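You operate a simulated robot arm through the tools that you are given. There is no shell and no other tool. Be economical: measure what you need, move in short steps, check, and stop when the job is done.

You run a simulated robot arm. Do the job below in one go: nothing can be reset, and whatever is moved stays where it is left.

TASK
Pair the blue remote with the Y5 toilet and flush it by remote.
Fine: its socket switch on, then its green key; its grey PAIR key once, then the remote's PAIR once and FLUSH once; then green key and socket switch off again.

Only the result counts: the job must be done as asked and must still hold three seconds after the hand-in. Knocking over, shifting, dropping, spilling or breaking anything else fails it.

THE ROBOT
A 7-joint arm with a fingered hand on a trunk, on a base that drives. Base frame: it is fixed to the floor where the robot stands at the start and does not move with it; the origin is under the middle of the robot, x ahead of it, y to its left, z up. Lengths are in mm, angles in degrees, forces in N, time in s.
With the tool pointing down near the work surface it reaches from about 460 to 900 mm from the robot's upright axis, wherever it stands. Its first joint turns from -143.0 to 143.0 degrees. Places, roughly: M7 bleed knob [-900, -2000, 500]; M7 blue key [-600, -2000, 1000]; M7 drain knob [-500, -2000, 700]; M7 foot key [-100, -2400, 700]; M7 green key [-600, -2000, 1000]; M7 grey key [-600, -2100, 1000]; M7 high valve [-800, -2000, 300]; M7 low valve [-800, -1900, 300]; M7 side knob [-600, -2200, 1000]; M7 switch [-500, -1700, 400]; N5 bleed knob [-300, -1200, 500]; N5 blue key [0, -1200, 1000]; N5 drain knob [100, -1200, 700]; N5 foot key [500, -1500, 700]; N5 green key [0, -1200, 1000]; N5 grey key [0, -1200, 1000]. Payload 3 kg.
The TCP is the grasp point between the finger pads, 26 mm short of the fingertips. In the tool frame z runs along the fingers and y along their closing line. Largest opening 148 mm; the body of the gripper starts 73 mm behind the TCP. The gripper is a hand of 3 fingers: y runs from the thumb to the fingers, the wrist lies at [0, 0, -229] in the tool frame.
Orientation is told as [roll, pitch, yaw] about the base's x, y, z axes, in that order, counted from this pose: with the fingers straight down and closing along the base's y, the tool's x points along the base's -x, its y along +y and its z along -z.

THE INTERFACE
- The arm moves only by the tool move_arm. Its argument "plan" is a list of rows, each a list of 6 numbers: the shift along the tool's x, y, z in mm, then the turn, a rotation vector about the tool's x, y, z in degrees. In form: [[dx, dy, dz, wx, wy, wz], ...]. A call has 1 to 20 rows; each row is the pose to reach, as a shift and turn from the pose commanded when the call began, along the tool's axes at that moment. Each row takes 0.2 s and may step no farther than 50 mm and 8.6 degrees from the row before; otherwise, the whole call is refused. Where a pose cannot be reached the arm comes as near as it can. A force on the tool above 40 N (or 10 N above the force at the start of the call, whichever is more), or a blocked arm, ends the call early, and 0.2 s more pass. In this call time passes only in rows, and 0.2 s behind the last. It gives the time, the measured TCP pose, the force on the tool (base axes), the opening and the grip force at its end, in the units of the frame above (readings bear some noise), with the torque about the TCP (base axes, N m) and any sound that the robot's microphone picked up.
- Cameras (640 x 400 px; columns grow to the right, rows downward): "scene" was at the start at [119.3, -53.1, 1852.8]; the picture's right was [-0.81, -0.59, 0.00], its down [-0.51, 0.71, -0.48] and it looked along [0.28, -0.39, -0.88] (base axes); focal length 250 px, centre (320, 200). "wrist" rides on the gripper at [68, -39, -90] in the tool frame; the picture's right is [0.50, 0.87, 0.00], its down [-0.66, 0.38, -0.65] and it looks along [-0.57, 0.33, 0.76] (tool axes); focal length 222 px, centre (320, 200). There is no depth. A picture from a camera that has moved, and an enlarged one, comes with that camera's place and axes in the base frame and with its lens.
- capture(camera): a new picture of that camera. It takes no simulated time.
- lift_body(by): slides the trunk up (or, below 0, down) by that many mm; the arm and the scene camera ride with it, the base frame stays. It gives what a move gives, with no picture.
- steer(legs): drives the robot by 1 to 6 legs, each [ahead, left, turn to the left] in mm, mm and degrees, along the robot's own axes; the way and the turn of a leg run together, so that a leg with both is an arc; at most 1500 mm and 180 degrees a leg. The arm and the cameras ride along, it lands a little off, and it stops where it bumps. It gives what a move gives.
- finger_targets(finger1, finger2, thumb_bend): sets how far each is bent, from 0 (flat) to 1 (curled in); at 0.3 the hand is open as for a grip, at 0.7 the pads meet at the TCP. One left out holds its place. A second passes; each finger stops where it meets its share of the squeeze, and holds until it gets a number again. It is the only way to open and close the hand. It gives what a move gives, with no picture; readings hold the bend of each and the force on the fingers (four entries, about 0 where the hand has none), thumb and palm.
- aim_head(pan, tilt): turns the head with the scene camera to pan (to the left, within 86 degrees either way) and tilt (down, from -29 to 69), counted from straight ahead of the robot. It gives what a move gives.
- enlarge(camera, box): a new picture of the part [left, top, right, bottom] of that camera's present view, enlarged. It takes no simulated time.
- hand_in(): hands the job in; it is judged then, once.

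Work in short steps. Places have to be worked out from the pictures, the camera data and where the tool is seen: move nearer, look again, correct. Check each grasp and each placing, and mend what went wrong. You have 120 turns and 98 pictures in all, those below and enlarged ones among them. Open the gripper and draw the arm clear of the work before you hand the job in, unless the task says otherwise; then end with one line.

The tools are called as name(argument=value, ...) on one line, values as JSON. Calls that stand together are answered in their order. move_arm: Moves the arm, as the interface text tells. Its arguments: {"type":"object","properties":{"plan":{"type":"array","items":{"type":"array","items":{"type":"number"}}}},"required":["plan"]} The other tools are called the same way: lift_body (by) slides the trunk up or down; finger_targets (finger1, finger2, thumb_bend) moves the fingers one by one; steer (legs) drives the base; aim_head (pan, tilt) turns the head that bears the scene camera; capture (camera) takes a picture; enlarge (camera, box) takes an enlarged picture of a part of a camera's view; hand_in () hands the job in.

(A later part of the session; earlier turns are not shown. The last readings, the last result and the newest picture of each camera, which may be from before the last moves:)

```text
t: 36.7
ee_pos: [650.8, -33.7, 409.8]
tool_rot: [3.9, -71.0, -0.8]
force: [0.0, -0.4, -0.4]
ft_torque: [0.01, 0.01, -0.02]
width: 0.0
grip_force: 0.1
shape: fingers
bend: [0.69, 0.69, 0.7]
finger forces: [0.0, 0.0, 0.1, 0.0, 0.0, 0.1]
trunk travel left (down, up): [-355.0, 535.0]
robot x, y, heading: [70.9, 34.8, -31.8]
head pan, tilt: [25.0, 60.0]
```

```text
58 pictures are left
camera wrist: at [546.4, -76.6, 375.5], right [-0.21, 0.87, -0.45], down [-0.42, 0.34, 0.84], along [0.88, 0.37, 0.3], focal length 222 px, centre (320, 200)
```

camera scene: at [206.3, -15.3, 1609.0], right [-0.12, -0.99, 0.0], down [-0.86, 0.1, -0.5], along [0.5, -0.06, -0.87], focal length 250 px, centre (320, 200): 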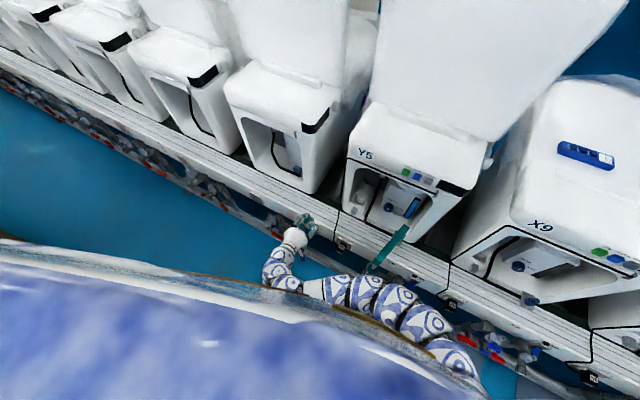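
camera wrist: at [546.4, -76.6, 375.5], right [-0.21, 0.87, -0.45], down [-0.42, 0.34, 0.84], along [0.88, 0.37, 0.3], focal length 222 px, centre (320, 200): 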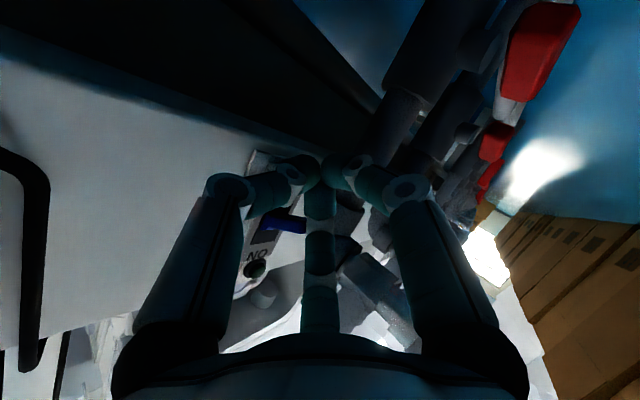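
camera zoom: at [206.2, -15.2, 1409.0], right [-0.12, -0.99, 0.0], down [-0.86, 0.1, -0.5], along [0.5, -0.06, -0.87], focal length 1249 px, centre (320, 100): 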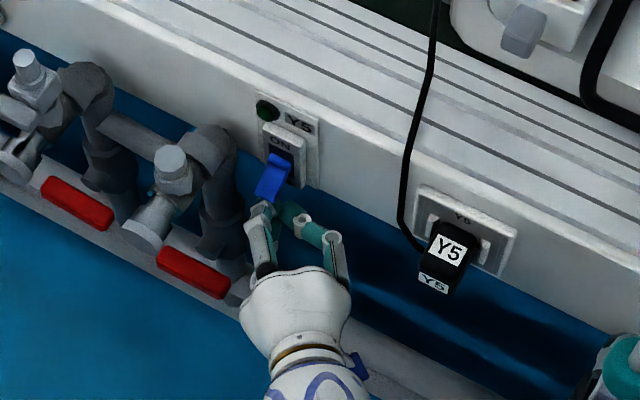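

The fingertips are beneath the lever. I raise 70 mm in small steps.

move_arm(plan=[[-14, 0, -5, 0, 0, 0], [-28, 0, -9, 0, 0, 0], [-42, 0, -14, 0, 0, 0], [-55, 0, -18, 0, 0, 0], [-66, 0, -22, 0, 0, 0]])

enlarge(camera="scene", box=[260, 180, 380, 260])

```text
t: 37.9
ee_pos: [652.0, -34.4, 481.3]
tool_rot: [4.5, -71.0, -1.2]
force: [-8.8, 3.8, -12.4]
ft_torque: [-0.05, 0.3, 0.19]
width: 5.6
grip_force: 8.5
shape: fingers
bend: [0.66, 0.72, 0.7]
finger forces: [5.5, 11.3, 0.0, 0.0, 0.7, 0.1]
trunk travel left (down, up): [-355.0, 535.0]
robot x, y, heading: [65.8, 33.8, -32.0]
head pan, tilt: [25.0, 60.0]
```

```text
5.00 times, centred on (320, 220) of scene
camera zoom: at [206.5, -15.0, 1408.9], right [-0.12, -0.99, 0.0], down [-0.86, 0.1, -0.5], along [0.5, -0.06, -0.87], focal length 1249 px, centre (320, 100)
```

zoom: 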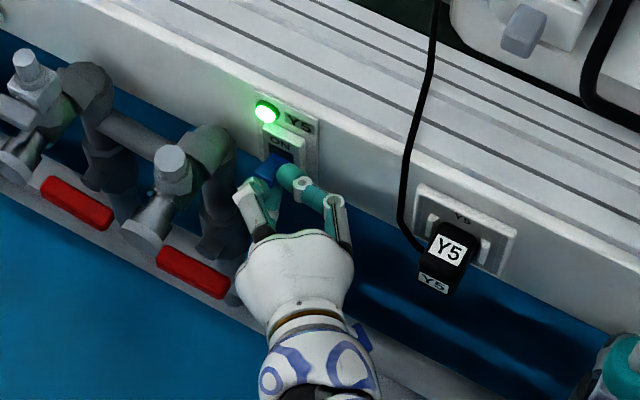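

The lamp lit green. I raise another 8 mm to seat it, then drop a bit and retract.

move_arm(plan=[[-8, 0, -3, 0, 0, 0], [5, 0, 2, 0, 0, 0], [17, 0, -33, 0, 0, 0], [29, 0, -68, 0, 0, 0], [37, 0, -100, 0, 0, 0]])

enlarge(camera="scene", box=[260, 180, 380, 260])

```text
t: 39.1
ee_pos: [546.9, -39.6, 478.9]
tool_rot: [4.1, -71.1, -0.9]
force: [0.7, -0.1, 0.0]
ft_torque: [0.0, 0.01, -0.04]
width: 0.0
grip_force: 0.1
shape: fingers
bend: [0.69, 0.69, 0.7]
finger forces: [0.0, 0.0, 0.0, 0.0, 0.0, 0.0]
trunk travel left (down, up): [-355.0, 535.0]
robot x, y, heading: [72.1, 33.2, -32.2]
head pan, tilt: [25.0, 60.0]
```

```text
5.00 times, centred on (320, 220) of scene
camera zoom: at [206.2, -15.2, 1409.0], right [-0.12, -0.99, 0.0], down [-0.86, 0.1, -0.5], along [0.5, -0.06, -0.87], focal length 1249 px, centre (320, 100)
```

zoom: 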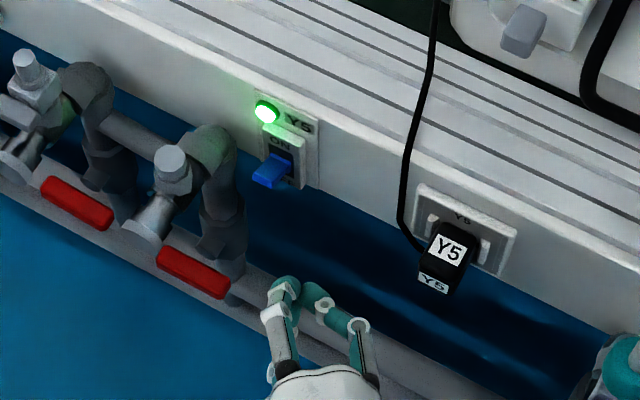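

Lamp stays on, lever up. Now I raise the trunk 450 mm to go to the key panel.

lift_body(by=450)

move_arm(plan=[[-15, 0, -10, 0, 7.8, 0], [-30, 0, -20, 0, 15.6, 0], [-45, 0, -25, 0, 23.4, 0], [-60, 0, -30, 0, 31.2, 0], [-75, 0, -32, 0, 39, 0], [-90, 0, -34, 0, 46.8, 0], [-105, 0, -36, 0, 54.6, 0], [-120, 0, -38, 0, 62.4, 0], [-135, 0, -40, 0, 71, 0]])

aim_head(pan=0, tilt=55)

capture(camera="scene")

```text
refused: 450 is not a number from -400 to 400
```

```text
t: 41.3
ee_pos: [565.7, -149.7, 613.6]
tool_rot: [-12.7, -1.2, -1.9]
force: [0.5, 0.0, -0.3]
ft_torque: [-0.01, 0.03, 0.01]
width: 0.1
grip_force: 0.0
shape: fingers
bend: [0.69, 0.69, 0.7]
finger forces: [0.1, 0.0, 0.0, 0.0, 0.1, 0.1]
trunk travel left (down, up): [-355.0, 535.0]
robot x, y, heading: [72.6, 37.7, -31.9]
head pan, tilt: [25.0, 60.0]
stopped in row 9: the arm was blocked; the commanded pose is now the measured one
```

```text
t: 42.2
ee_pos: [564.8, -149.2, 613.6]
tool_rot: [-12.8, -1.2, -1.8]
force: [0.2, 1.1, -0.1]
ft_torque: [0.02, -0.02, -0.02]
width: 0.3
grip_force: 0.0
shape: fingers
bend: [0.69, 0.69, 0.7]
finger forces: [0.1, 0.0, 0.1, 0.0, 0.0, 0.0]
trunk travel left (down, up): [-355.0, 535.0]
robot x, y, heading: [72.4, 36.3, -31.7]
head pan, tilt: [0.0, 55.0]
```

```text
55 pictures are left
camera scene: at [201.4, -44.9, 1415.0], right [-0.53, -0.85, 0.0], down [-0.7, 0.43, -0.57], along [0.49, -0.3, -0.82], focal length 250 px, centre (320, 200)
```

scene: 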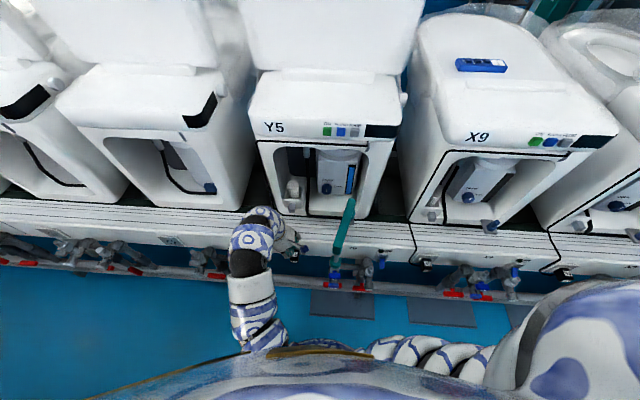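

The lift was refused, so the tilt ran low and got blocked. I check what it touches.

enlarge(camera="scene", box=[190, 180, 370, 300])

capture(camera="wrist")

```text
3.33 times, centred on (280, 240) of scene
camera zoom: at [201.4, -44.9, 1415.0], right [-0.53, -0.85, 0.0], down [-0.7, 0.43, -0.57], along [0.49, -0.3, -0.82], focal length 833 px, centre (453, 67)
```

zoom: 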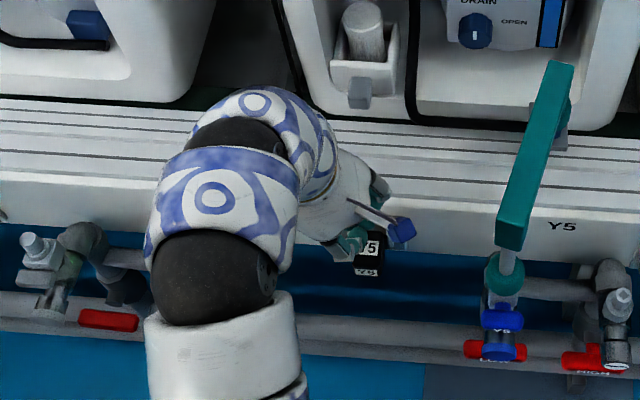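

```text
53 pictures are left
camera wrist: at [494.8, -164.1, 708.6], right [-0.47, 0.86, -0.2], down [0.66, 0.49, 0.57], along [0.59, 0.13, -0.8], focal length 222 px, centre (320, 200)
```

wrist: 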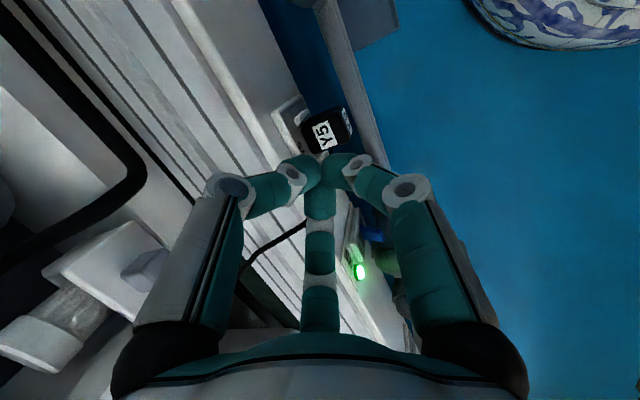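

Nothing appears displaced; likely the wrist link is near Y5's shell or a joint limit. I back off 60 mm toward the aisle and then raise the trunk 400.

move_arm(plan=[[25, 17, -4, 0, 0, 0], [49, 33, -8, 0, 0, 0]])

enlarge(camera="scene", box=[190, 180, 370, 300])

```text
t: 42.8
ee_pos: [516.8, -112.5, 613.6]
tool_rot: [-12.7, -1.3, -1.9]
force: [-0.2, -0.7, -0.1]
ft_torque: [0.02, 0.01, -0.01]
width: 0.1
grip_force: 0.1
shape: fingers
bend: [0.69, 0.69, 0.7]
finger forces: [0.1, 0.0, 0.0, 0.1, 0.0, 0.0]
trunk travel left (down, up): [-355.0, 535.0]
robot x, y, heading: [68.4, 34.3, -31.9]
head pan, tilt: [0.0, 55.0]
```

```text
3.33 times, centred on (280, 240) of scene
camera zoom: at [201.4, -45.0, 1415.1], right [-0.53, -0.85, 0.0], down [-0.7, 0.43, -0.57], along [0.49, -0.3, -0.82], focal length 833 px, centre (453, 67)
```

zoom: 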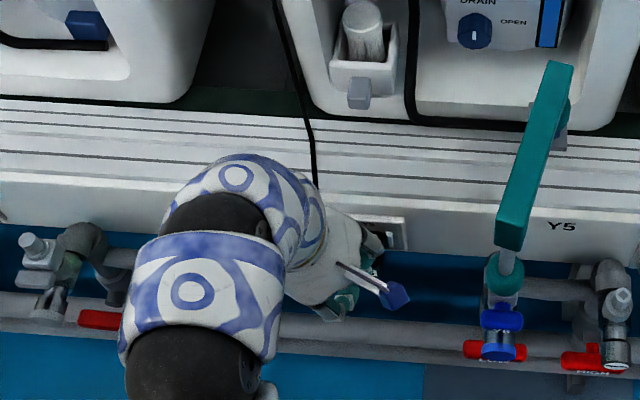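

lift_body(by=400)

finger_targets(finger1=0.0, finger2=0.0, thumb_bend=0.68)

capture(camera="scene")

```text
t: 46.6
ee_pos: [516.8, -113.3, 1012.3]
tool_rot: [-12.8, -1.2, -1.9]
force: [-0.3, 1.0, 0.0]
ft_torque: [-0.02, -0.01, 0.0]
width: 0.0
grip_force: 0.0
shape: fingers
bend: [0.69, 0.69, 0.7]
finger forces: [0.1, 0.1, 0.0, 0.0, 0.0, 0.0]
trunk travel left (down, up): [-755.0, 135.0]
robot x, y, heading: [70.7, 36.5, -31.9]
head pan, tilt: [0.0, 55.0]
```

```text
t: 47.6
ee_pos: [517.6, -113.2, 1012.7]
tool_rot: [-12.8, -1.2, -1.8]
force: [-0.9, -0.2, 0.6]
ft_torque: [0.03, -0.02, -0.02]
width: 105.5
grip_force: 0.0
shape: fingers
bend: [0.0, 0.0, 0.68]
finger forces: [0.0, 0.0, 0.0, 0.0, 0.0, 0.0]
trunk travel left (down, up): [-755.0, 135.0]
robot x, y, heading: [72.7, 35.8, -31.6]
head pan, tilt: [0.0, 55.0]
```

```text
51 pictures are left
camera scene: at [201.4, -44.9, 1815.0], right [-0.53, -0.85, 0.0], down [-0.7, 0.43, -0.57], along [0.49, -0.3, -0.82], focal length 250 px, centre (320, 200)
```

scene: 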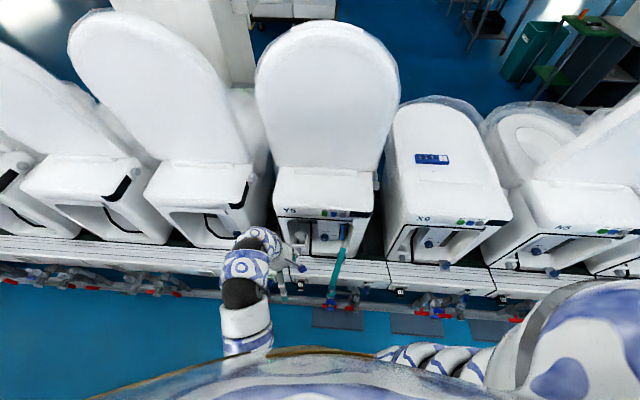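

I raise the trunk another 100 and move the thumb tip to above the green key (629,-334), levelling the tool.

lift_body(by=100)

move_arm(plan=[[-20, -34, 8, -2.1, 0, 0], [-40, -68, 15, -4.3, 0, 0], [-60, -101, 23, -6.4, 0, 0], [-80, -135, 31, -8.5, 0, 0], [-100, -169, 38, -10.7, 0, 0], [-119, -203, 46, -12.8, 0, 0]])

capture(camera="wrist")

enlarge(camera="scene", box=[260, 160, 400, 260])

```text
t: 48.9
ee_pos: [517.0, -114.3, 1112.3]
tool_rot: [-12.8, -1.2, -1.9]
force: [-0.3, -0.1, 0.1]
ft_torque: [0.04, 0.0, 0.02]
width: 105.3
grip_force: 0.1
shape: fingers
bend: [0.0, 0.0, 0.68]
finger forces: [0.0, 0.0, 0.1, 0.0, 0.0, 0.0]
trunk travel left (down, up): [-855.0, 35.0]
robot x, y, heading: [69.8, 33.4, -31.9]
head pan, tilt: [0.0, 55.0]
```

```text
t: 50.3
ee_pos: [629.9, -325.6, 1114.0]
tool_rot: [0.2, -1.2, -1.8]
force: [0.4, 0.5, -0.6]
ft_torque: [0.04, 0.01, 0.01]
width: 105.5
grip_force: 0.1
shape: fingers
bend: [0.0, 0.0, 0.68]
finger forces: [0.0, 0.1, 0.0, 0.0, 0.1, 0.0]
trunk travel left (down, up): [-855.0, 35.0]
robot x, y, heading: [68.2, 37.0, -31.8]
head pan, tilt: [0.0, 55.0]
```

```text
50 pictures are left
camera wrist: at [559.0, -361.7, 1202.2], right [-0.47, 0.88, -0.01], down [0.65, 0.36, 0.67], along [0.59, 0.31, -0.74], focal length 222 px, centre (320, 200)
```

wrist: 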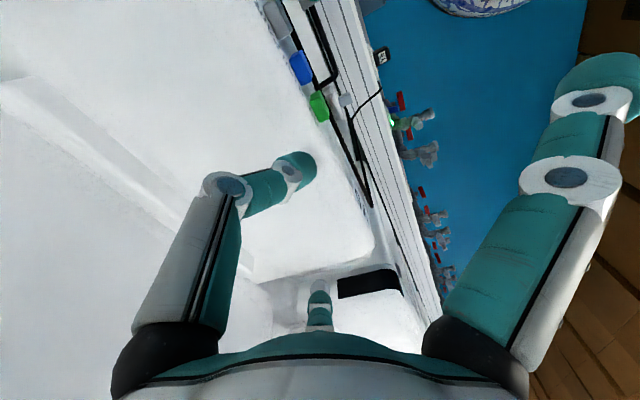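

```text
4.00 times, centred on (330, 210) of scene
camera zoom: at [202.0, -46.2, 1914.9], right [-0.53, -0.85, 0.0], down [-0.7, 0.43, -0.57], along [0.49, -0.3, -0.82], focal length 999 px, centre (280, 160)
```

zoom: 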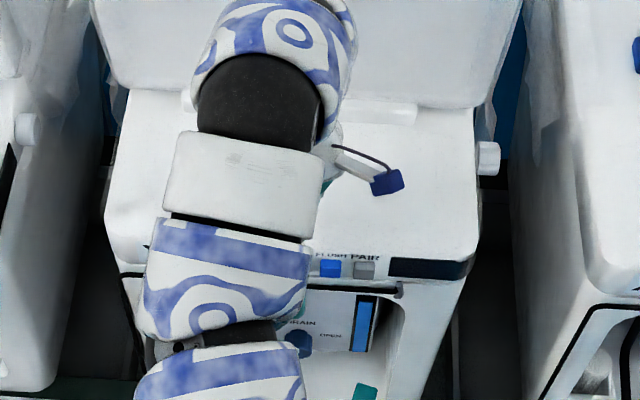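

Thumb tip model (0,-10,30) in the tool frame matches the picture; green key at (627,-331). I descend to ~20 mm above it.

move_arm(plan=[[3, 5, 37, 0, 0, 0], [3, 5, 72, 0, 0, 0]])

enlarge(camera="wrist", box=[220, 20, 380, 220])

```text
t: 50.9
ee_pos: [626.6, -318.1, 1043.2]
tool_rot: [0.0, -1.2, -1.9]
force: [-8.8, 3.7, 2.9]
ft_torque: [0.06, 0.19, -0.07]
width: 101.7
grip_force: 4.6
shape: fingers
bend: [0.0, 0.0, 0.71]
finger forces: [0.1, 0.0, 0.1, 0.1, 9.0, 0.0]
trunk travel left (down, up): [-855.0, 35.0]
robot x, y, heading: [73.5, 36.8, -31.6]
head pan, tilt: [0.0, 55.0]
```

```text
2.00 times, centred on (300, 120) of wrist
camera zoom: at [555.9, -354.7, 1132.1], right [-0.47, 0.88, -0.01], down [0.65, 0.36, 0.67], along [0.59, 0.31, -0.74], focal length 444 px, centre (360, 360)
```

zoom: 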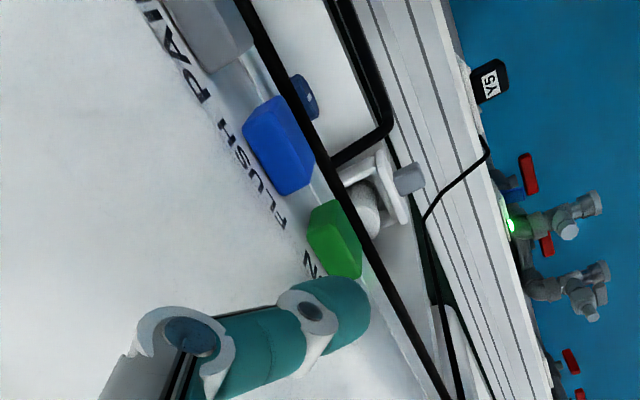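

Contact came early with a push toward the aisle: the key strip is bevelled, sloping toward the front (label ~1008 high, keys ~990). I lift, close to a fist, and tilt the tool ~40° to press along the bevel's normal.

move_arm(plan=[[0, 0, -45, 0, 0, 0]])

finger_targets(finger1=0.7, finger2=0.7, thumb_bend=0.7)

move_arm(plan=[[8, 2, 0, 4.6, -6.6, 0], [16, 4, 6, 9.2, -13.1, 0], [24, 5, 12, 13.7, -19.7, 0], [28, 6, 20, 18.3, -26.2, 0], [28, 7, 30, 22.9, -32.8, 0]])

capture(camera="wrist")

enlarge(camera="scene", box=[260, 160, 400, 260])

```text
t: 51.3
ee_pos: [627.7, -317.1, 1088.4]
tool_rot: [0.0, -1.1, -1.8]
force: [0.2, -0.2, 0.0]
ft_torque: [-0.01, 0.0, -0.01]
width: 105.6
grip_force: 0.0
shape: fingers
bend: [0.0, 0.0, 0.68]
finger forces: [0.0, 0.0, 0.0, 0.1, 0.0, 0.1]
trunk travel left (down, up): [-855.0, 35.0]
robot x, y, heading: [72.7, 33.8, -31.9]
head pan, tilt: [0.0, 55.0]
```

```text
t: 52.3
ee_pos: [628.6, -319.3, 1088.4]
tool_rot: [-0.1, -1.2, -1.9]
force: [-0.2, -1.0, -0.2]
ft_torque: [0.03, 0.02, -0.01]
width: 0.0
grip_force: 0.1
shape: fingers
bend: [0.69, 0.69, 0.7]
finger forces: [0.0, 0.1, 0.0, 0.0, 0.0, 0.0]
trunk travel left (down, up): [-855.0, 35.0]
robot x, y, heading: [69.0, 33.2, -32.0]
head pan, tilt: [0.0, 55.0]
```

```text
t: 53.5
ee_pos: [600.3, -312.6, 1060.2]
tool_rot: [-25.9, -33.1, 5.7]
force: [0.9, -0.4, 0.7]
ft_torque: [0.0, 0.01, 0.03]
width: 0.1
grip_force: 0.1
shape: fingers
bend: [0.69, 0.69, 0.7]
finger forces: [0.1, 0.1, 0.0, 0.1, 0.0, 0.1]
trunk travel left (down, up): [-855.0, 35.0]
robot x, y, heading: [68.0, 30.9, -31.5]
head pan, tilt: [0.0, 55.0]
```

```text
47 pictures are left
camera wrist: at [489.5, -319.0, 1103.6], right [-0.29, 0.75, -0.59], down [0.25, 0.65, 0.71], along [0.92, 0.06, -0.38], focal length 222 px, centre (320, 200)
```

wrist: 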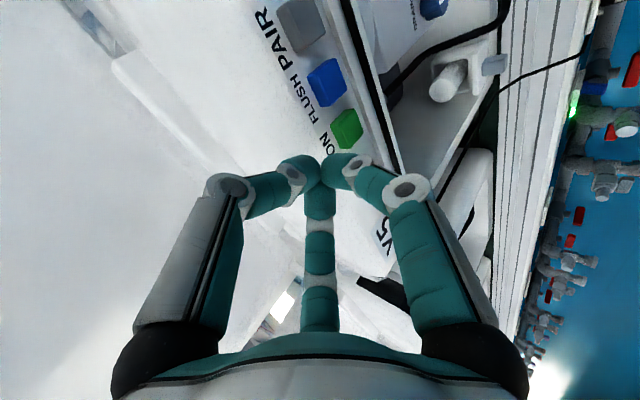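

```text
4.00 times, centred on (330, 210) of scene
camera zoom: at [200.4, -45.5, 1915.1], right [-0.53, -0.85, 0.0], down [-0.7, 0.43, -0.57], along [0.49, -0.3, -0.82], focal length 999 px, centre (280, 160)
```

zoom: 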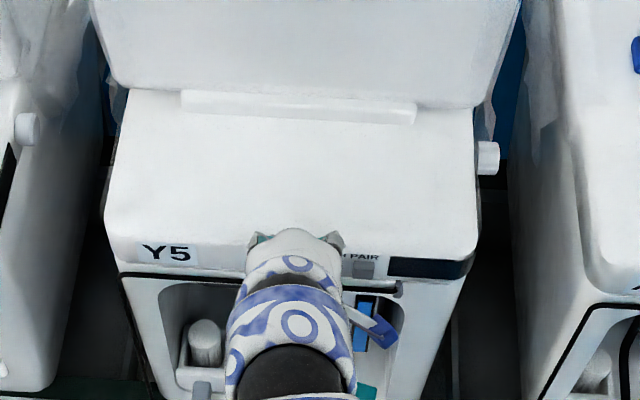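

Green key re-triangulated at (621,-330,994). I move the fist tip to 20 mm in front of it along the press direction.

move_arm(plan=[[20, 10, 20, 0, 0, 0]])

enlarge(camera="wrist", box=[240, 60, 440, 220])

```text
t: 53.9
ee_pos: [594.8, -312.8, 1028.0]
tool_rot: [-25.8, -33.0, 5.7]
force: [0.1, 0.1, 0.1]
ft_torque: [0.0, -0.01, -0.01]
width: 0.0
grip_force: 0.1
shape: fingers
bend: [0.69, 0.69, 0.7]
finger forces: [0.0, 0.0, 0.0, 0.0, 0.0, 0.0]
trunk travel left (down, up): [-855.0, 35.0]
robot x, y, heading: [68.7, 36.0, -31.7]
head pan, tilt: [0.0, 55.0]
```

```text
2.50 times, centred on (340, 140) of wrist
camera zoom: at [484.4, -319.6, 1073.1], right [-0.29, 0.76, -0.59], down [0.26, 0.65, 0.71], along [0.92, 0.06, -0.38], focal length 555 px, centre (270, 350)
```

zoom: 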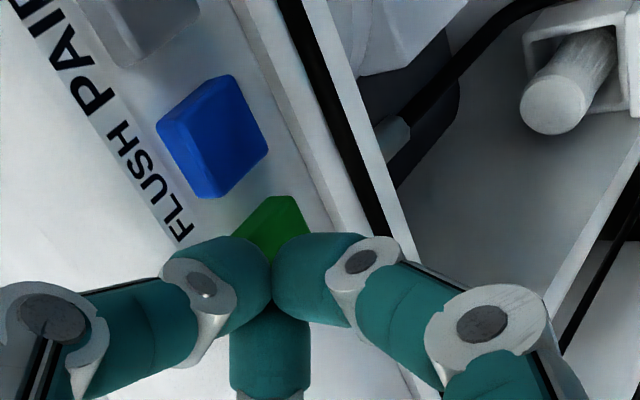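

Aligned. I press along the tool axis in small increments.

move_arm(plan=[[0, 0, 8, 0, 0, 0], [0, 0, 14, 0, 0, 0], [0, 0, 18, 0, 0, 0], [0, 0, 21, 0, 0, 0]])

enlarge(camera="wrist", box=[240, 60, 440, 220])

```text
t: 54.9
ee_pos: [605.3, -319.9, 1015.5]
tool_rot: [-26.1, -33.3, 5.8]
force: [-10.0, 8.4, 30.0]
ft_torque: [-0.37, -0.35, -0.04]
width: 0.5
grip_force: 17.1
shape: fingers
bend: [0.7, 0.72, 0.7]
finger forces: [0.1, 15.8, 0.1, 0.1, 19.5, 0.1]
trunk travel left (down, up): [-855.0, 35.0]
robot x, y, heading: [69.8, 30.0, -31.9]
head pan, tilt: [0.0, 55.0]
heard: click
```

```text
2.50 times, centred on (340, 140) of wrist
camera zoom: at [495.1, -326.1, 1060.4], right [-0.29, 0.75, -0.59], down [0.25, 0.66, 0.71], along [0.92, 0.05, -0.38], focal length 555 px, centre (270, 350)
```

zoom: 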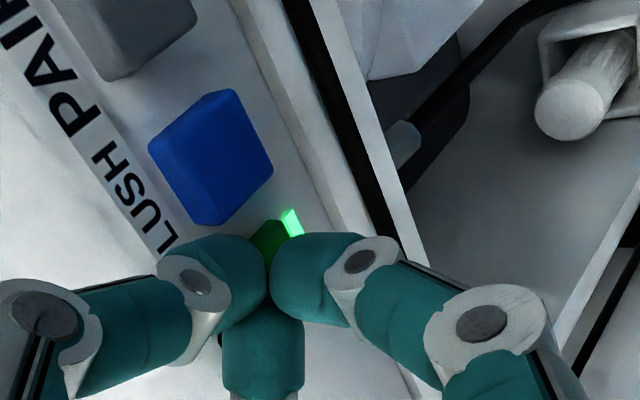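

Click heard and the green key glows. I back off and shift to the grey PAIR key.

move_arm(plan=[[0, 0, -30, 0, 0, 0], [17, -30, -28, 0, 0, 0], [35, -60, -27, 0, 0, 0]])

enlarge(camera="wrist", box=[240, 60, 440, 220])

```text
t: 55.7
ee_pos: [551.0, -368.8, 1033.6]
tool_rot: [-25.8, -32.9, 5.7]
force: [0.7, 0.7, 0.6]
ft_torque: [0.03, -0.02, 0.0]
width: 0.3
grip_force: 0.0
shape: fingers
bend: [0.7, 0.7, 0.7]
finger forces: [0.0, 0.0, 0.1, 0.1, 0.1, 0.0]
trunk travel left (down, up): [-855.0, 35.0]
robot x, y, heading: [72.6, 35.0, -31.6]
head pan, tilt: [0.0, 55.0]
```

```text
2.50 times, centred on (340, 140) of wrist
camera zoom: at [442.2, -374.5, 1080.3], right [-0.29, 0.76, -0.59], down [0.26, 0.65, 0.71], along [0.92, 0.06, -0.38], focal length 555 px, centre (270, 350)
```

zoom: 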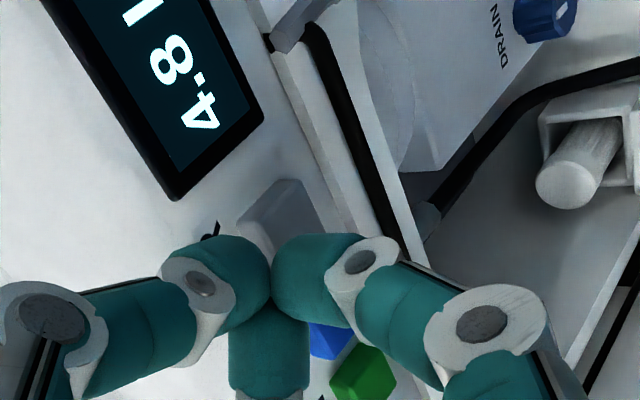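

The display works ("4.8 l"). Grey key is ~4 mm to tool +y; I press it once.

move_arm(plan=[[0, 4, 10, 0, 0, 0], [0, 4, 18, 0, 0, 0], [0, 4, 23, 0, 0, 0], [0, 4, 27, 0, 0, 0]])

enlarge(camera="wrist", box=[240, 60, 440, 220])

```text
t: 56.7
ee_pos: [567.8, -372.6, 1017.1]
tool_rot: [-26.0, -33.2, 5.8]
force: [-11.8, 7.5, 26.5]
ft_torque: [-0.26, -0.41, 0.07]
width: 0.4
grip_force: 18.1
shape: fingers
bend: [0.69, 0.71, 0.71]
finger forces: [0.0, 13.7, 0.0, 0.0, 22.2, 0.1]
trunk travel left (down, up): [-855.0, 35.0]
robot x, y, heading: [68.1, 34.2, -31.7]
head pan, tilt: [0.0, 55.0]
heard: click
```

```text
2.50 times, centred on (340, 140) of wrist
camera zoom: at [457.0, -379.7, 1061.3], right [-0.29, 0.75, -0.59], down [0.25, 0.65, 0.71], along [0.92, 0.06, -0.38], focal length 555 px, centre (270, 350)
```

zoom: 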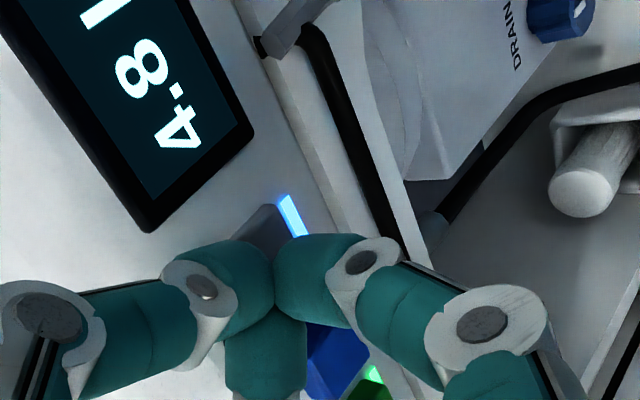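

Click heard and the PAIR lamp glows blue. I retreat, level the tool and raise, then drive right toward the remote at about (595,-865,1037).

move_arm(plan=[[0, 0, -30, 0, 0, 0], [-3, -2, -50, -4.6, 6.6, 0], [-5, -4, -70, -9.2, 13.1, 0], [-8, -6, -85, -13.7, 19.7, 0], [-10, -8, -98, -18.3, 26.2, 0], [-11, -9, -107, -22.9, 32.8, 0]])

steer(legs=[[90, -100, 0], [0, -230, -3]])

finger_targets(finger1=0.0, finger2=0.0, thumb_bend=0.68)

capture(camera="scene")

capture(camera="wrist")

```text
t: 58.1
ee_pos: [519.9, -342.3, 1103.6]
tool_rot: [0.0, -1.1, -1.9]
force: [0.0, -0.6, -0.9]
ft_torque: [0.01, 0.02, -0.01]
width: 0.2
grip_force: 0.0
shape: fingers
bend: [0.69, 0.7, 0.7]
finger forces: [0.0, 0.0, 0.0, 0.0, 0.1, 0.0]
trunk travel left (down, up): [-855.0, 35.0]
robot x, y, heading: [68.4, 34.4, -31.6]
head pan, tilt: [0.0, 55.0]
```

```text
t: 60.8
ee_pos: [396.1, -689.5, 1103.1]
tool_rot: [0.1, -1.2, -4.9]
force: [0.7, -1.4, -0.2]
ft_torque: [-0.02, -0.02, -0.03]
width: 0.2
grip_force: 0.1
shape: fingers
bend: [0.69, 0.7, 0.7]
finger forces: [0.0, 0.0, 0.0, 0.0, 0.1, 0.0]
trunk travel left (down, up): [-855.0, 35.0]
robot x, y, heading: [-32.2, -291.5, -35.1]
head pan, tilt: [0.0, 55.0]
```

```text
t: 61.8
ee_pos: [396.3, -688.6, 1102.8]
tool_rot: [0.0, -1.2, -4.9]
force: [-0.4, 0.6, 0.5]
ft_torque: [-0.02, 0.03, 0.01]
width: 105.4
grip_force: 0.1
shape: fingers
bend: [0.0, 0.0, 0.68]
finger forces: [0.0, 0.1, 0.0, 0.0, 0.2, 0.0]
trunk travel left (down, up): [-855.0, 35.0]
robot x, y, heading: [-31.7, -287.4, -34.8]
head pan, tilt: [0.0, 55.0]
```

```text
41 pictures are left
camera scene: at [94.2, -376.9, 1915.0], right [-0.57, -0.82, 0.0], down [-0.67, 0.47, -0.57], along [0.47, -0.33, -0.82], focal length 250 px, centre (320, 200)
```

scene: 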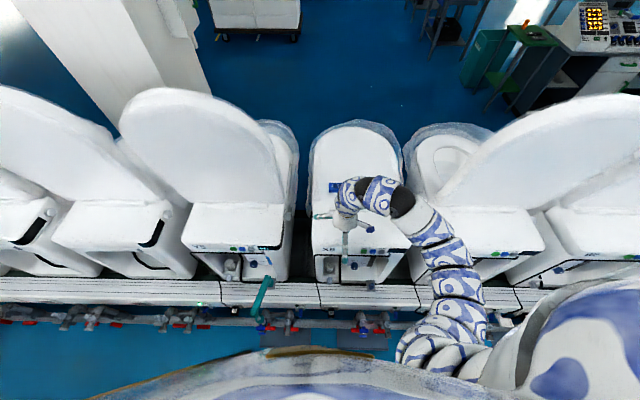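

```text
40 pictures are left
camera wrist: at [323.9, -721.7, 1192.0], right [-0.42, 0.91, -0.01], down [0.67, 0.32, 0.67], along [0.61, 0.28, -0.74], focal length 222 px, centre (320, 200)
```

wrist: 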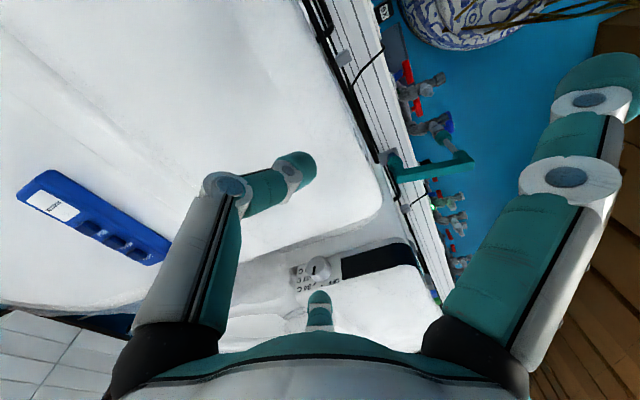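

I zoom on the remote to read key labels.

enlarge(camera="wrist", box=[10, 160, 180, 275])

```text
3.48 times, centred on (95, 218) of wrist
camera zoom: at [323.9, -721.7, 1192.0], right [-0.42, 0.91, -0.01], down [0.67, 0.32, 0.67], along [0.61, 0.28, -0.74], focal length 773 px, centre (1103, 139)
```

zoom: 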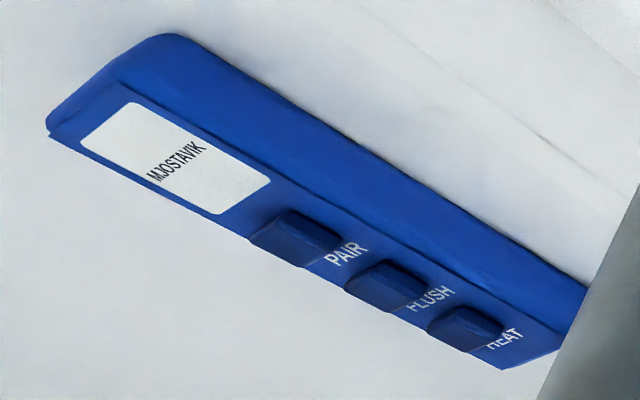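

Order from the sticker: PAIR, FLUSH, HEAT. PAIR is ≈(594,-869) at z≈1037. I move the thumb tip above it at the present height.

move_arm(plan=[[-35, -25, 0, 0, 0, 0], [-70, -50, 0, 0, 0, 0], [-105, -75, 0, 0, 0, 0], [-140, -100, 0, 0, 0, 0], [-165, -120, 0, 0, 0, 0], [-185, -140, 0, 0, 0, 0]])

capture(camera="wrist")

enlarge(camera="scene", box=[270, 130, 410, 230])

```text
t: 63.1
ee_pos: [571.1, -844.3, 1106.4]
tool_rot: [0.0, -1.3, -4.7]
force: [0.2, 0.4, -0.5]
ft_torque: [-0.01, -0.01, 0.01]
width: 105.8
grip_force: 0.0
shape: fingers
bend: [0.0, 0.0, 0.68]
finger forces: [0.0, 0.0, 0.0, 0.0, 0.0, 0.1]
trunk travel left (down, up): [-855.0, 35.0]
robot x, y, heading: [-34.3, -291.8, -34.7]
head pan, tilt: [0.0, 55.0]
```

```text
38 pictures are left
camera wrist: at [498.3, -877.4, 1195.6], right [-0.43, 0.9, -0.01], down [0.67, 0.32, 0.67], along [0.61, 0.28, -0.74], focal length 222 px, centre (320, 200)
```

wrist: 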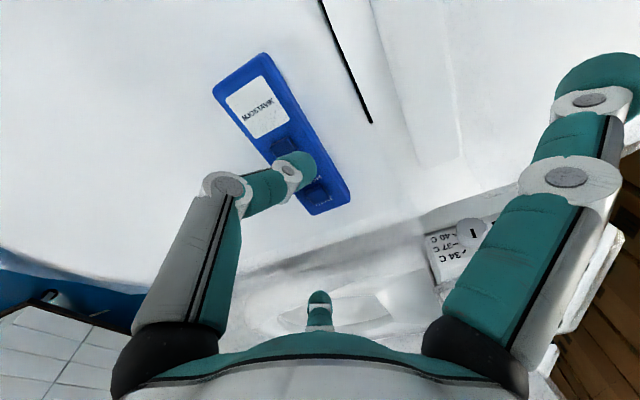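

```text
4.00 times, centred on (340, 180) of scene
camera zoom: at [95.0, -377.1, 1915.0], right [-0.57, -0.82, 0.0], down [-0.67, 0.47, -0.57], along [0.47, -0.33, -0.82], focal length 999 px, centre (240, 280)
```

zoom: 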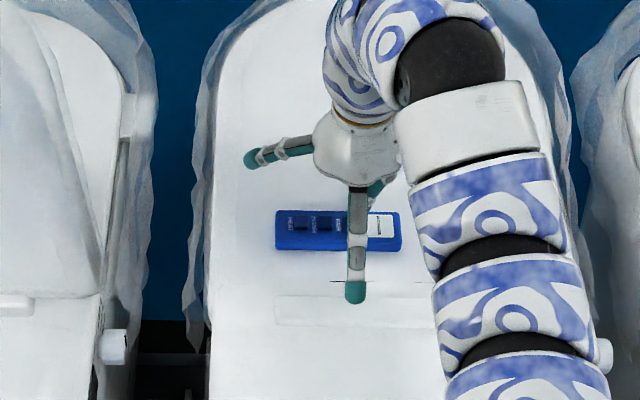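

PAIR key triangulated at (589,-867,1040). I close to the stiffer fist and move to 15 mm above it.

finger_targets(finger1=0.7, finger2=0.7, thumb_bend=0.7)

move_arm(plan=[[-20, -22, 0, 0, 0, 0], [-20, -22, 22, 0, 0, 0]])

enlarge(camera="wrist", box=[220, 60, 420, 220])

enlarge(camera="scene", box=[310, 150, 390, 210])

```text
t: 64.2
ee_pos: [571.5, -845.1, 1106.1]
tool_rot: [0.1, -1.2, -4.9]
force: [0.1, -0.6, 0.9]
ft_torque: [-0.01, 0.01, 0.03]
width: 0.2
grip_force: 0.1
shape: fingers
bend: [0.69, 0.69, 0.7]
finger forces: [0.0, 0.1, 0.0, 0.0, 0.0, 0.0]
trunk travel left (down, up): [-855.0, 35.0]
robot x, y, heading: [-28.4, -289.5, -34.8]
head pan, tilt: [0.0, 55.0]
```

```text
t: 64.8
ee_pos: [586.9, -869.3, 1085.1]
tool_rot: [0.0, -1.2, -4.9]
force: [-0.7, 0.6, 0.6]
ft_torque: [0.04, 0.03, 0.01]
width: 0.0
grip_force: 0.1
shape: fingers
bend: [0.69, 0.69, 0.7]
finger forces: [0.1, 0.1, 0.0, 0.0, 0.0, 0.0]
trunk travel left (down, up): [-855.0, 35.0]
robot x, y, heading: [-33.0, -289.9, -34.6]
head pan, tilt: [0.0, 55.0]
```

```text
2.50 times, centred on (320, 140) of wrist
camera zoom: at [515.1, -901.5, 1173.5], right [-0.42, 0.91, -0.01], down [0.67, 0.32, 0.67], along [0.61, 0.28, -0.74], focal length 555 px, centre (320, 350)
```

zoom: 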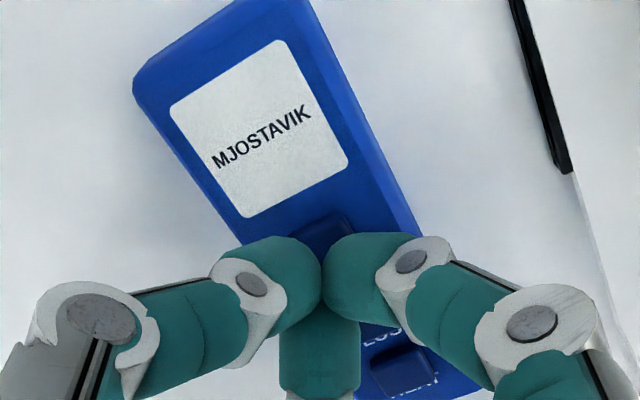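

```text
6.67 times, centred on (350, 180) of scene
camera zoom: at [93.6, -377.2, 1915.1], right [-0.57, -0.82, 0.0], down [-0.67, 0.47, -0.57], along [0.47, -0.33, -0.82], focal length 1666 px, centre (120, 333)
```

zoom: 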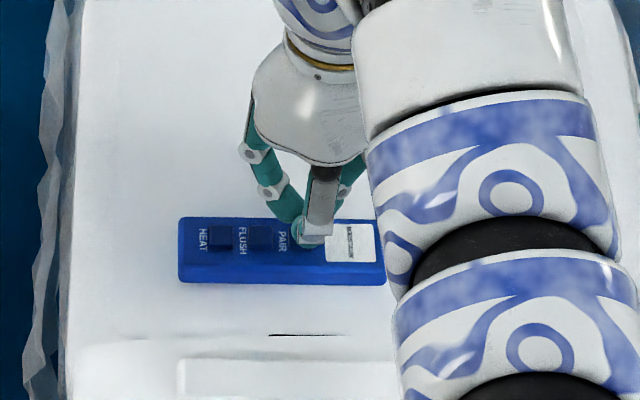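

Fist tip is aligned over PAIR. I press down in small steps, listening for a click.

move_arm(plan=[[-2, 0, 8, 0, 0, 0], [-2, 0, 13, 0, 0, 0], [-2, 0, 16, 0, 0, 0], [-2, 0, 18, 0, 0, 0]])

```text
t: 65.8
ee_pos: [590.6, -868.7, 1068.4]
tool_rot: [0.0, -1.2, -4.9]
force: [-0.4, 1.4, 3.4]
ft_torque: [0.01, 0.02, 0.02]
width: 0.1
grip_force: 2.6
shape: fingers
bend: [0.7, 0.69, 0.7]
finger forces: [3.5, 1.6, 0.0, 0.0, 0.0, 0.0]
trunk travel left (down, up): [-855.0, 35.0]
robot x, y, heading: [-34.4, -287.9, -35.2]
head pan, tilt: [0.0, 55.0]
heard: click
```

Click at only 3.4 N. I lift off and check the remote and the Y5 panel.

move_arm(plan=[[0, 0, -18, 0, 0, 0]])

enlarge(camera="scene", box=[180, 220, 300, 290])

enlarge(camera="scene", box=[310, 150, 390, 210])

```text
t: 66.2
ee_pos: [587.6, -867.3, 1085.7]
tool_rot: [0.2, -1.1, -4.8]
force: [-0.7, -0.9, -0.6]
ft_torque: [0.04, 0.0, -0.01]
width: 0.2
grip_force: 0.1
shape: fingers
bend: [0.7, 0.69, 0.7]
finger forces: [0.0, 0.1, 0.0, 0.1, 0.0, 0.1]
trunk travel left (down, up): [-855.0, 35.0]
robot x, y, heading: [-29.6, -291.3, -34.9]
head pan, tilt: [0.0, 55.0]
```

```text
5.33 times, centred on (240, 255) of scene
camera zoom: at [93.8, -376.9, 1915.0], right [-0.57, -0.82, 0.0], down [-0.67, 0.47, -0.57], along [0.47, -0.33, -0.82], focal length 1333 px, centre (747, -93)
```

zoom: 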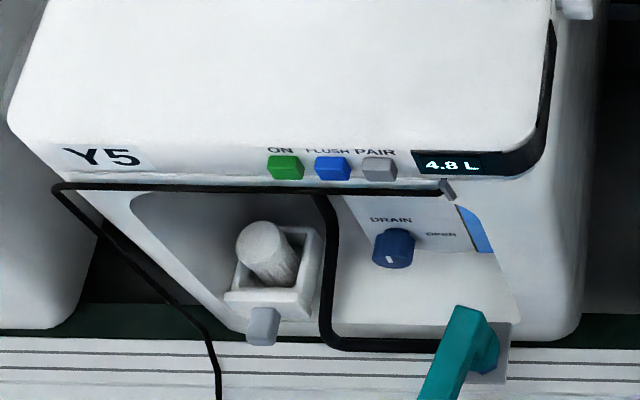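

```text
6.67 times, centred on (350, 180) of scene
camera zoom: at [93.8, -376.9, 1915.0], right [-0.57, -0.82, 0.0], down [-0.67, 0.47, -0.57], along [0.47, -0.33, -0.82], focal length 1666 px, centre (120, 333)
```

zoom: 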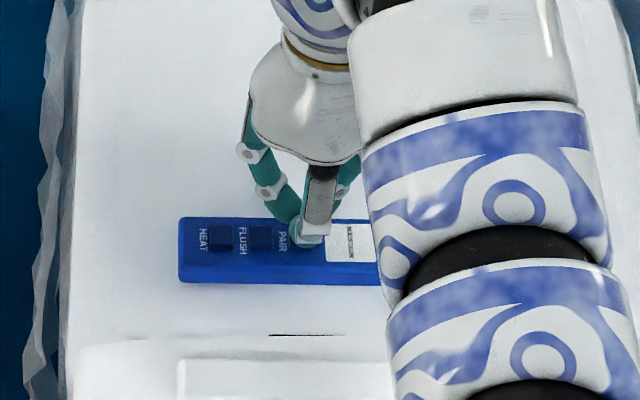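

Remote hasn't moved. Flush key lies ~27 mm toward U'. I shift there and check alignment.

move_arm(plan=[[-13.5, 23.5, 0, 0, 0, 0]])

enlarge(camera="scene", box=[310, 150, 390, 210])

enlarge(camera="wrist", box=[220, 60, 420, 220])

```text
t: 66.5
ee_pos: [605.5, -844.3, 1085.2]
tool_rot: [0.0, -1.0, -4.9]
force: [-0.2, 0.0, 0.5]
ft_torque: [0.01, 0.0, -0.02]
width: 0.0
grip_force: 0.1
shape: fingers
bend: [0.7, 0.69, 0.7]
finger forces: [0.0, 0.0, 0.0, 0.0, 0.0, 0.0]
trunk travel left (down, up): [-855.0, 35.0]
robot x, y, heading: [-33.6, -290.5, -34.9]
head pan, tilt: [0.0, 55.0]
```

```text
6.67 times, centred on (350, 180) of scene
camera zoom: at [94.7, -376.1, 1915.1], right [-0.57, -0.82, 0.0], down [-0.67, 0.47, -0.57], along [0.47, -0.33, -0.82], focal length 1666 px, centre (120, 333)
```

zoom: 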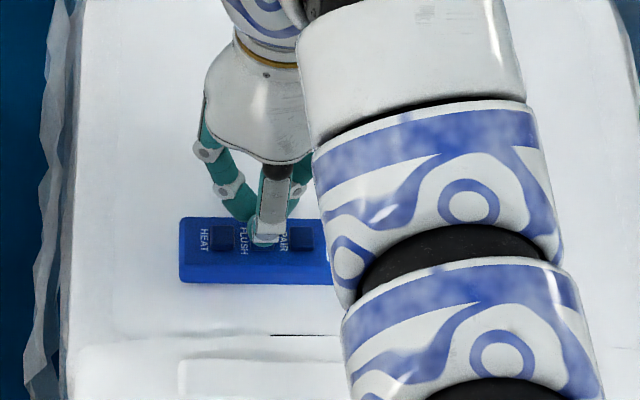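

```text
2.50 times, centred on (320, 140) of wrist
camera zoom: at [532.4, -877.2, 1174.8], right [-0.42, 0.91, -0.01], down [0.67, 0.32, 0.67], along [0.61, 0.28, -0.75], focal length 555 px, centre (320, 350)
```

zoom: 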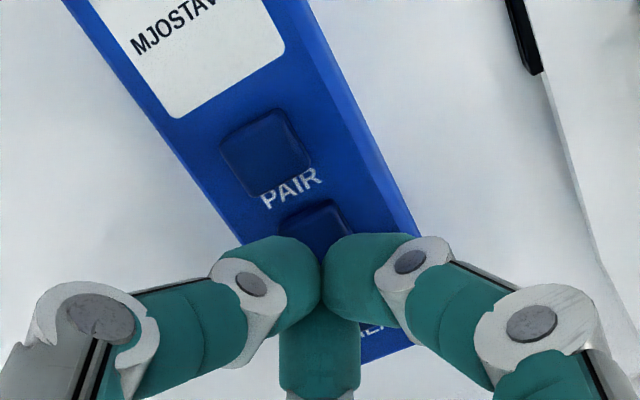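

Aligned over FLUSH. I press once.

move_arm(plan=[[0, 0, 8, 0, 0, 0], [0, 0, 13, 0, 0, 0], [0, 0, 16, 0, 0, 0], [0, 0, 18, 0, 0, 0]])

enlarge(camera="scene", box=[180, 220, 300, 290])

```text
t: 67.5
ee_pos: [605.0, -846.0, 1067.8]
tool_rot: [0.0, -1.4, -4.8]
force: [0.4, 0.5, 1.5]
ft_torque: [-0.01, 0.0, 0.0]
width: 0.0
grip_force: 1.8
shape: fingers
bend: [0.7, 0.69, 0.7]
finger forces: [2.5, 1.3, 0.0, 0.0, 0.0, 0.0]
trunk travel left (down, up): [-855.0, 35.0]
robot x, y, heading: [-35.2, -291.8, -35.0]
head pan, tilt: [0.0, 55.0]
heard: click
```

```text
5.33 times, centred on (240, 255) of scene
camera zoom: at [93.9, -377.0, 1915.1], right [-0.57, -0.82, 0.0], down [-0.67, 0.47, -0.57], along [0.47, -0.33, -0.82], focal length 1333 px, centre (747, -93)
```

zoom: 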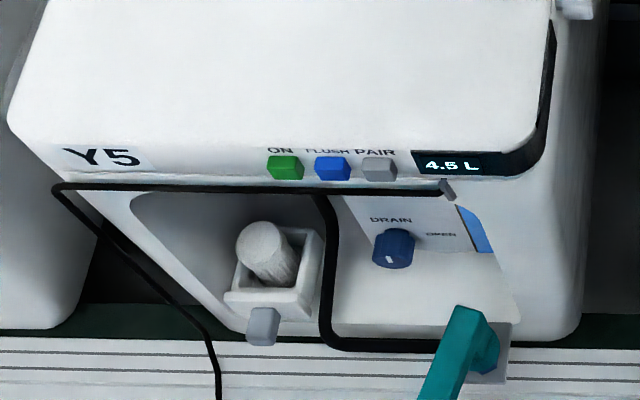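

The display fell to 4.5 L: the flush runs. I lift off and raise, moving back toward the aisle, then watch the display.

move_arm(plan=[[0, 0, -18, 0, 0, 0], [0, 0, -40, 0, 0, 0], [35, 25, -40, 0, 0, 0], [70, 50, -40, 0, 0, 0], [105, 75, -40, 0, 0, 0], [140, 100, -38, 0, 0, 0], [175, 125, -36, 0, 0, 0], [198, 150, -36, 0, 0, 0]])

enlarge(camera="scene", box=[180, 220, 300, 290])

```text
t: 69.3
ee_pos: [419.1, -678.5, 1099.2]
tool_rot: [0.0, -1.2, -4.9]
force: [0.7, 0.2, -0.9]
ft_torque: [-0.03, 0.02, -0.04]
width: 0.0
grip_force: 0.0
shape: fingers
bend: [0.7, 0.69, 0.7]
finger forces: [0.1, 0.0, 0.2, 0.0, 0.1, 0.0]
trunk travel left (down, up): [-855.0, 35.0]
robot x, y, heading: [-30.7, -289.3, -34.9]
head pan, tilt: [0.0, 55.0]
```

```text
5.33 times, centred on (240, 255) of scene
camera zoom: at [93.7, -376.9, 1915.1], right [-0.57, -0.82, 0.0], down [-0.67, 0.47, -0.57], along [0.47, -0.33, -0.82], focal length 1333 px, centre (747, -93)
```

zoom: 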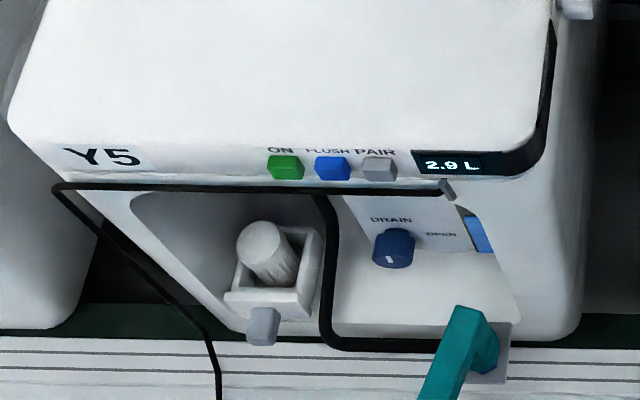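

Water is flowing (2.9 L). I drive back by the reverse path toward Y5.

steer(legs=[[0, 230, 3], [-90, 100, 0]])

enlarge(camera="scene", box=[240, 180, 400, 280])

capture(camera="wrist")

```text
t: 72.0
ee_pos: [542.6, -325.6, 1099.3]
tool_rot: [-0.1, -1.2, -1.8]
force: [-0.1, -0.1, 0.6]
ft_torque: [0.02, 0.02, 0.01]
width: 0.0
grip_force: 0.0
shape: fingers
bend: [0.7, 0.69, 0.7]
finger forces: [0.1, 0.0, 0.0, 0.0, 0.0, 0.0]
trunk travel left (down, up): [-855.0, 35.0]
robot x, y, heading: [72.1, 38.8, -32.0]
head pan, tilt: [0.0, 55.0]
```

```text
4.00 times, centred on (320, 230) of scene
camera zoom: at [202.3, -39.5, 1915.2], right [-0.53, -0.85, 0.0], down [-0.7, 0.43, -0.57], along [0.49, -0.3, -0.82], focal length 999 px, centre (320, 80)
```

zoom: 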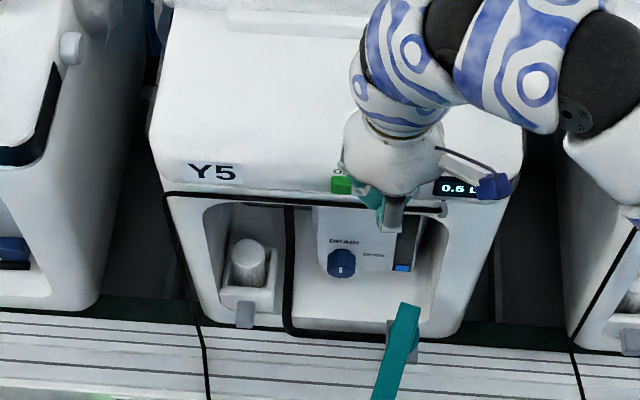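

```text
27 pictures are left
camera wrist: at [472.5, -361.1, 1188.6], right [-0.47, 0.88, -0.01], down [0.65, 0.36, 0.67], along [0.59, 0.31, -0.74], focal length 222 px, centre (320, 200)
```

wrist: 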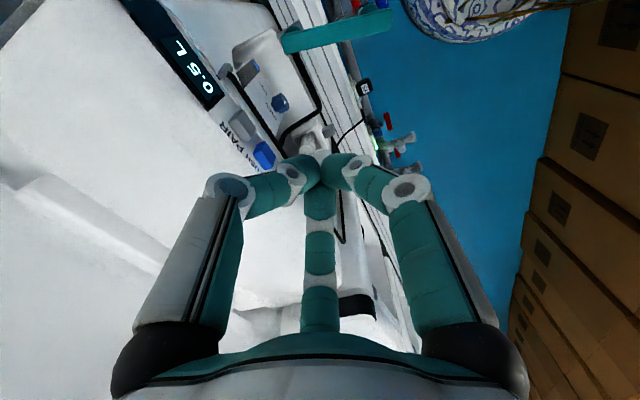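

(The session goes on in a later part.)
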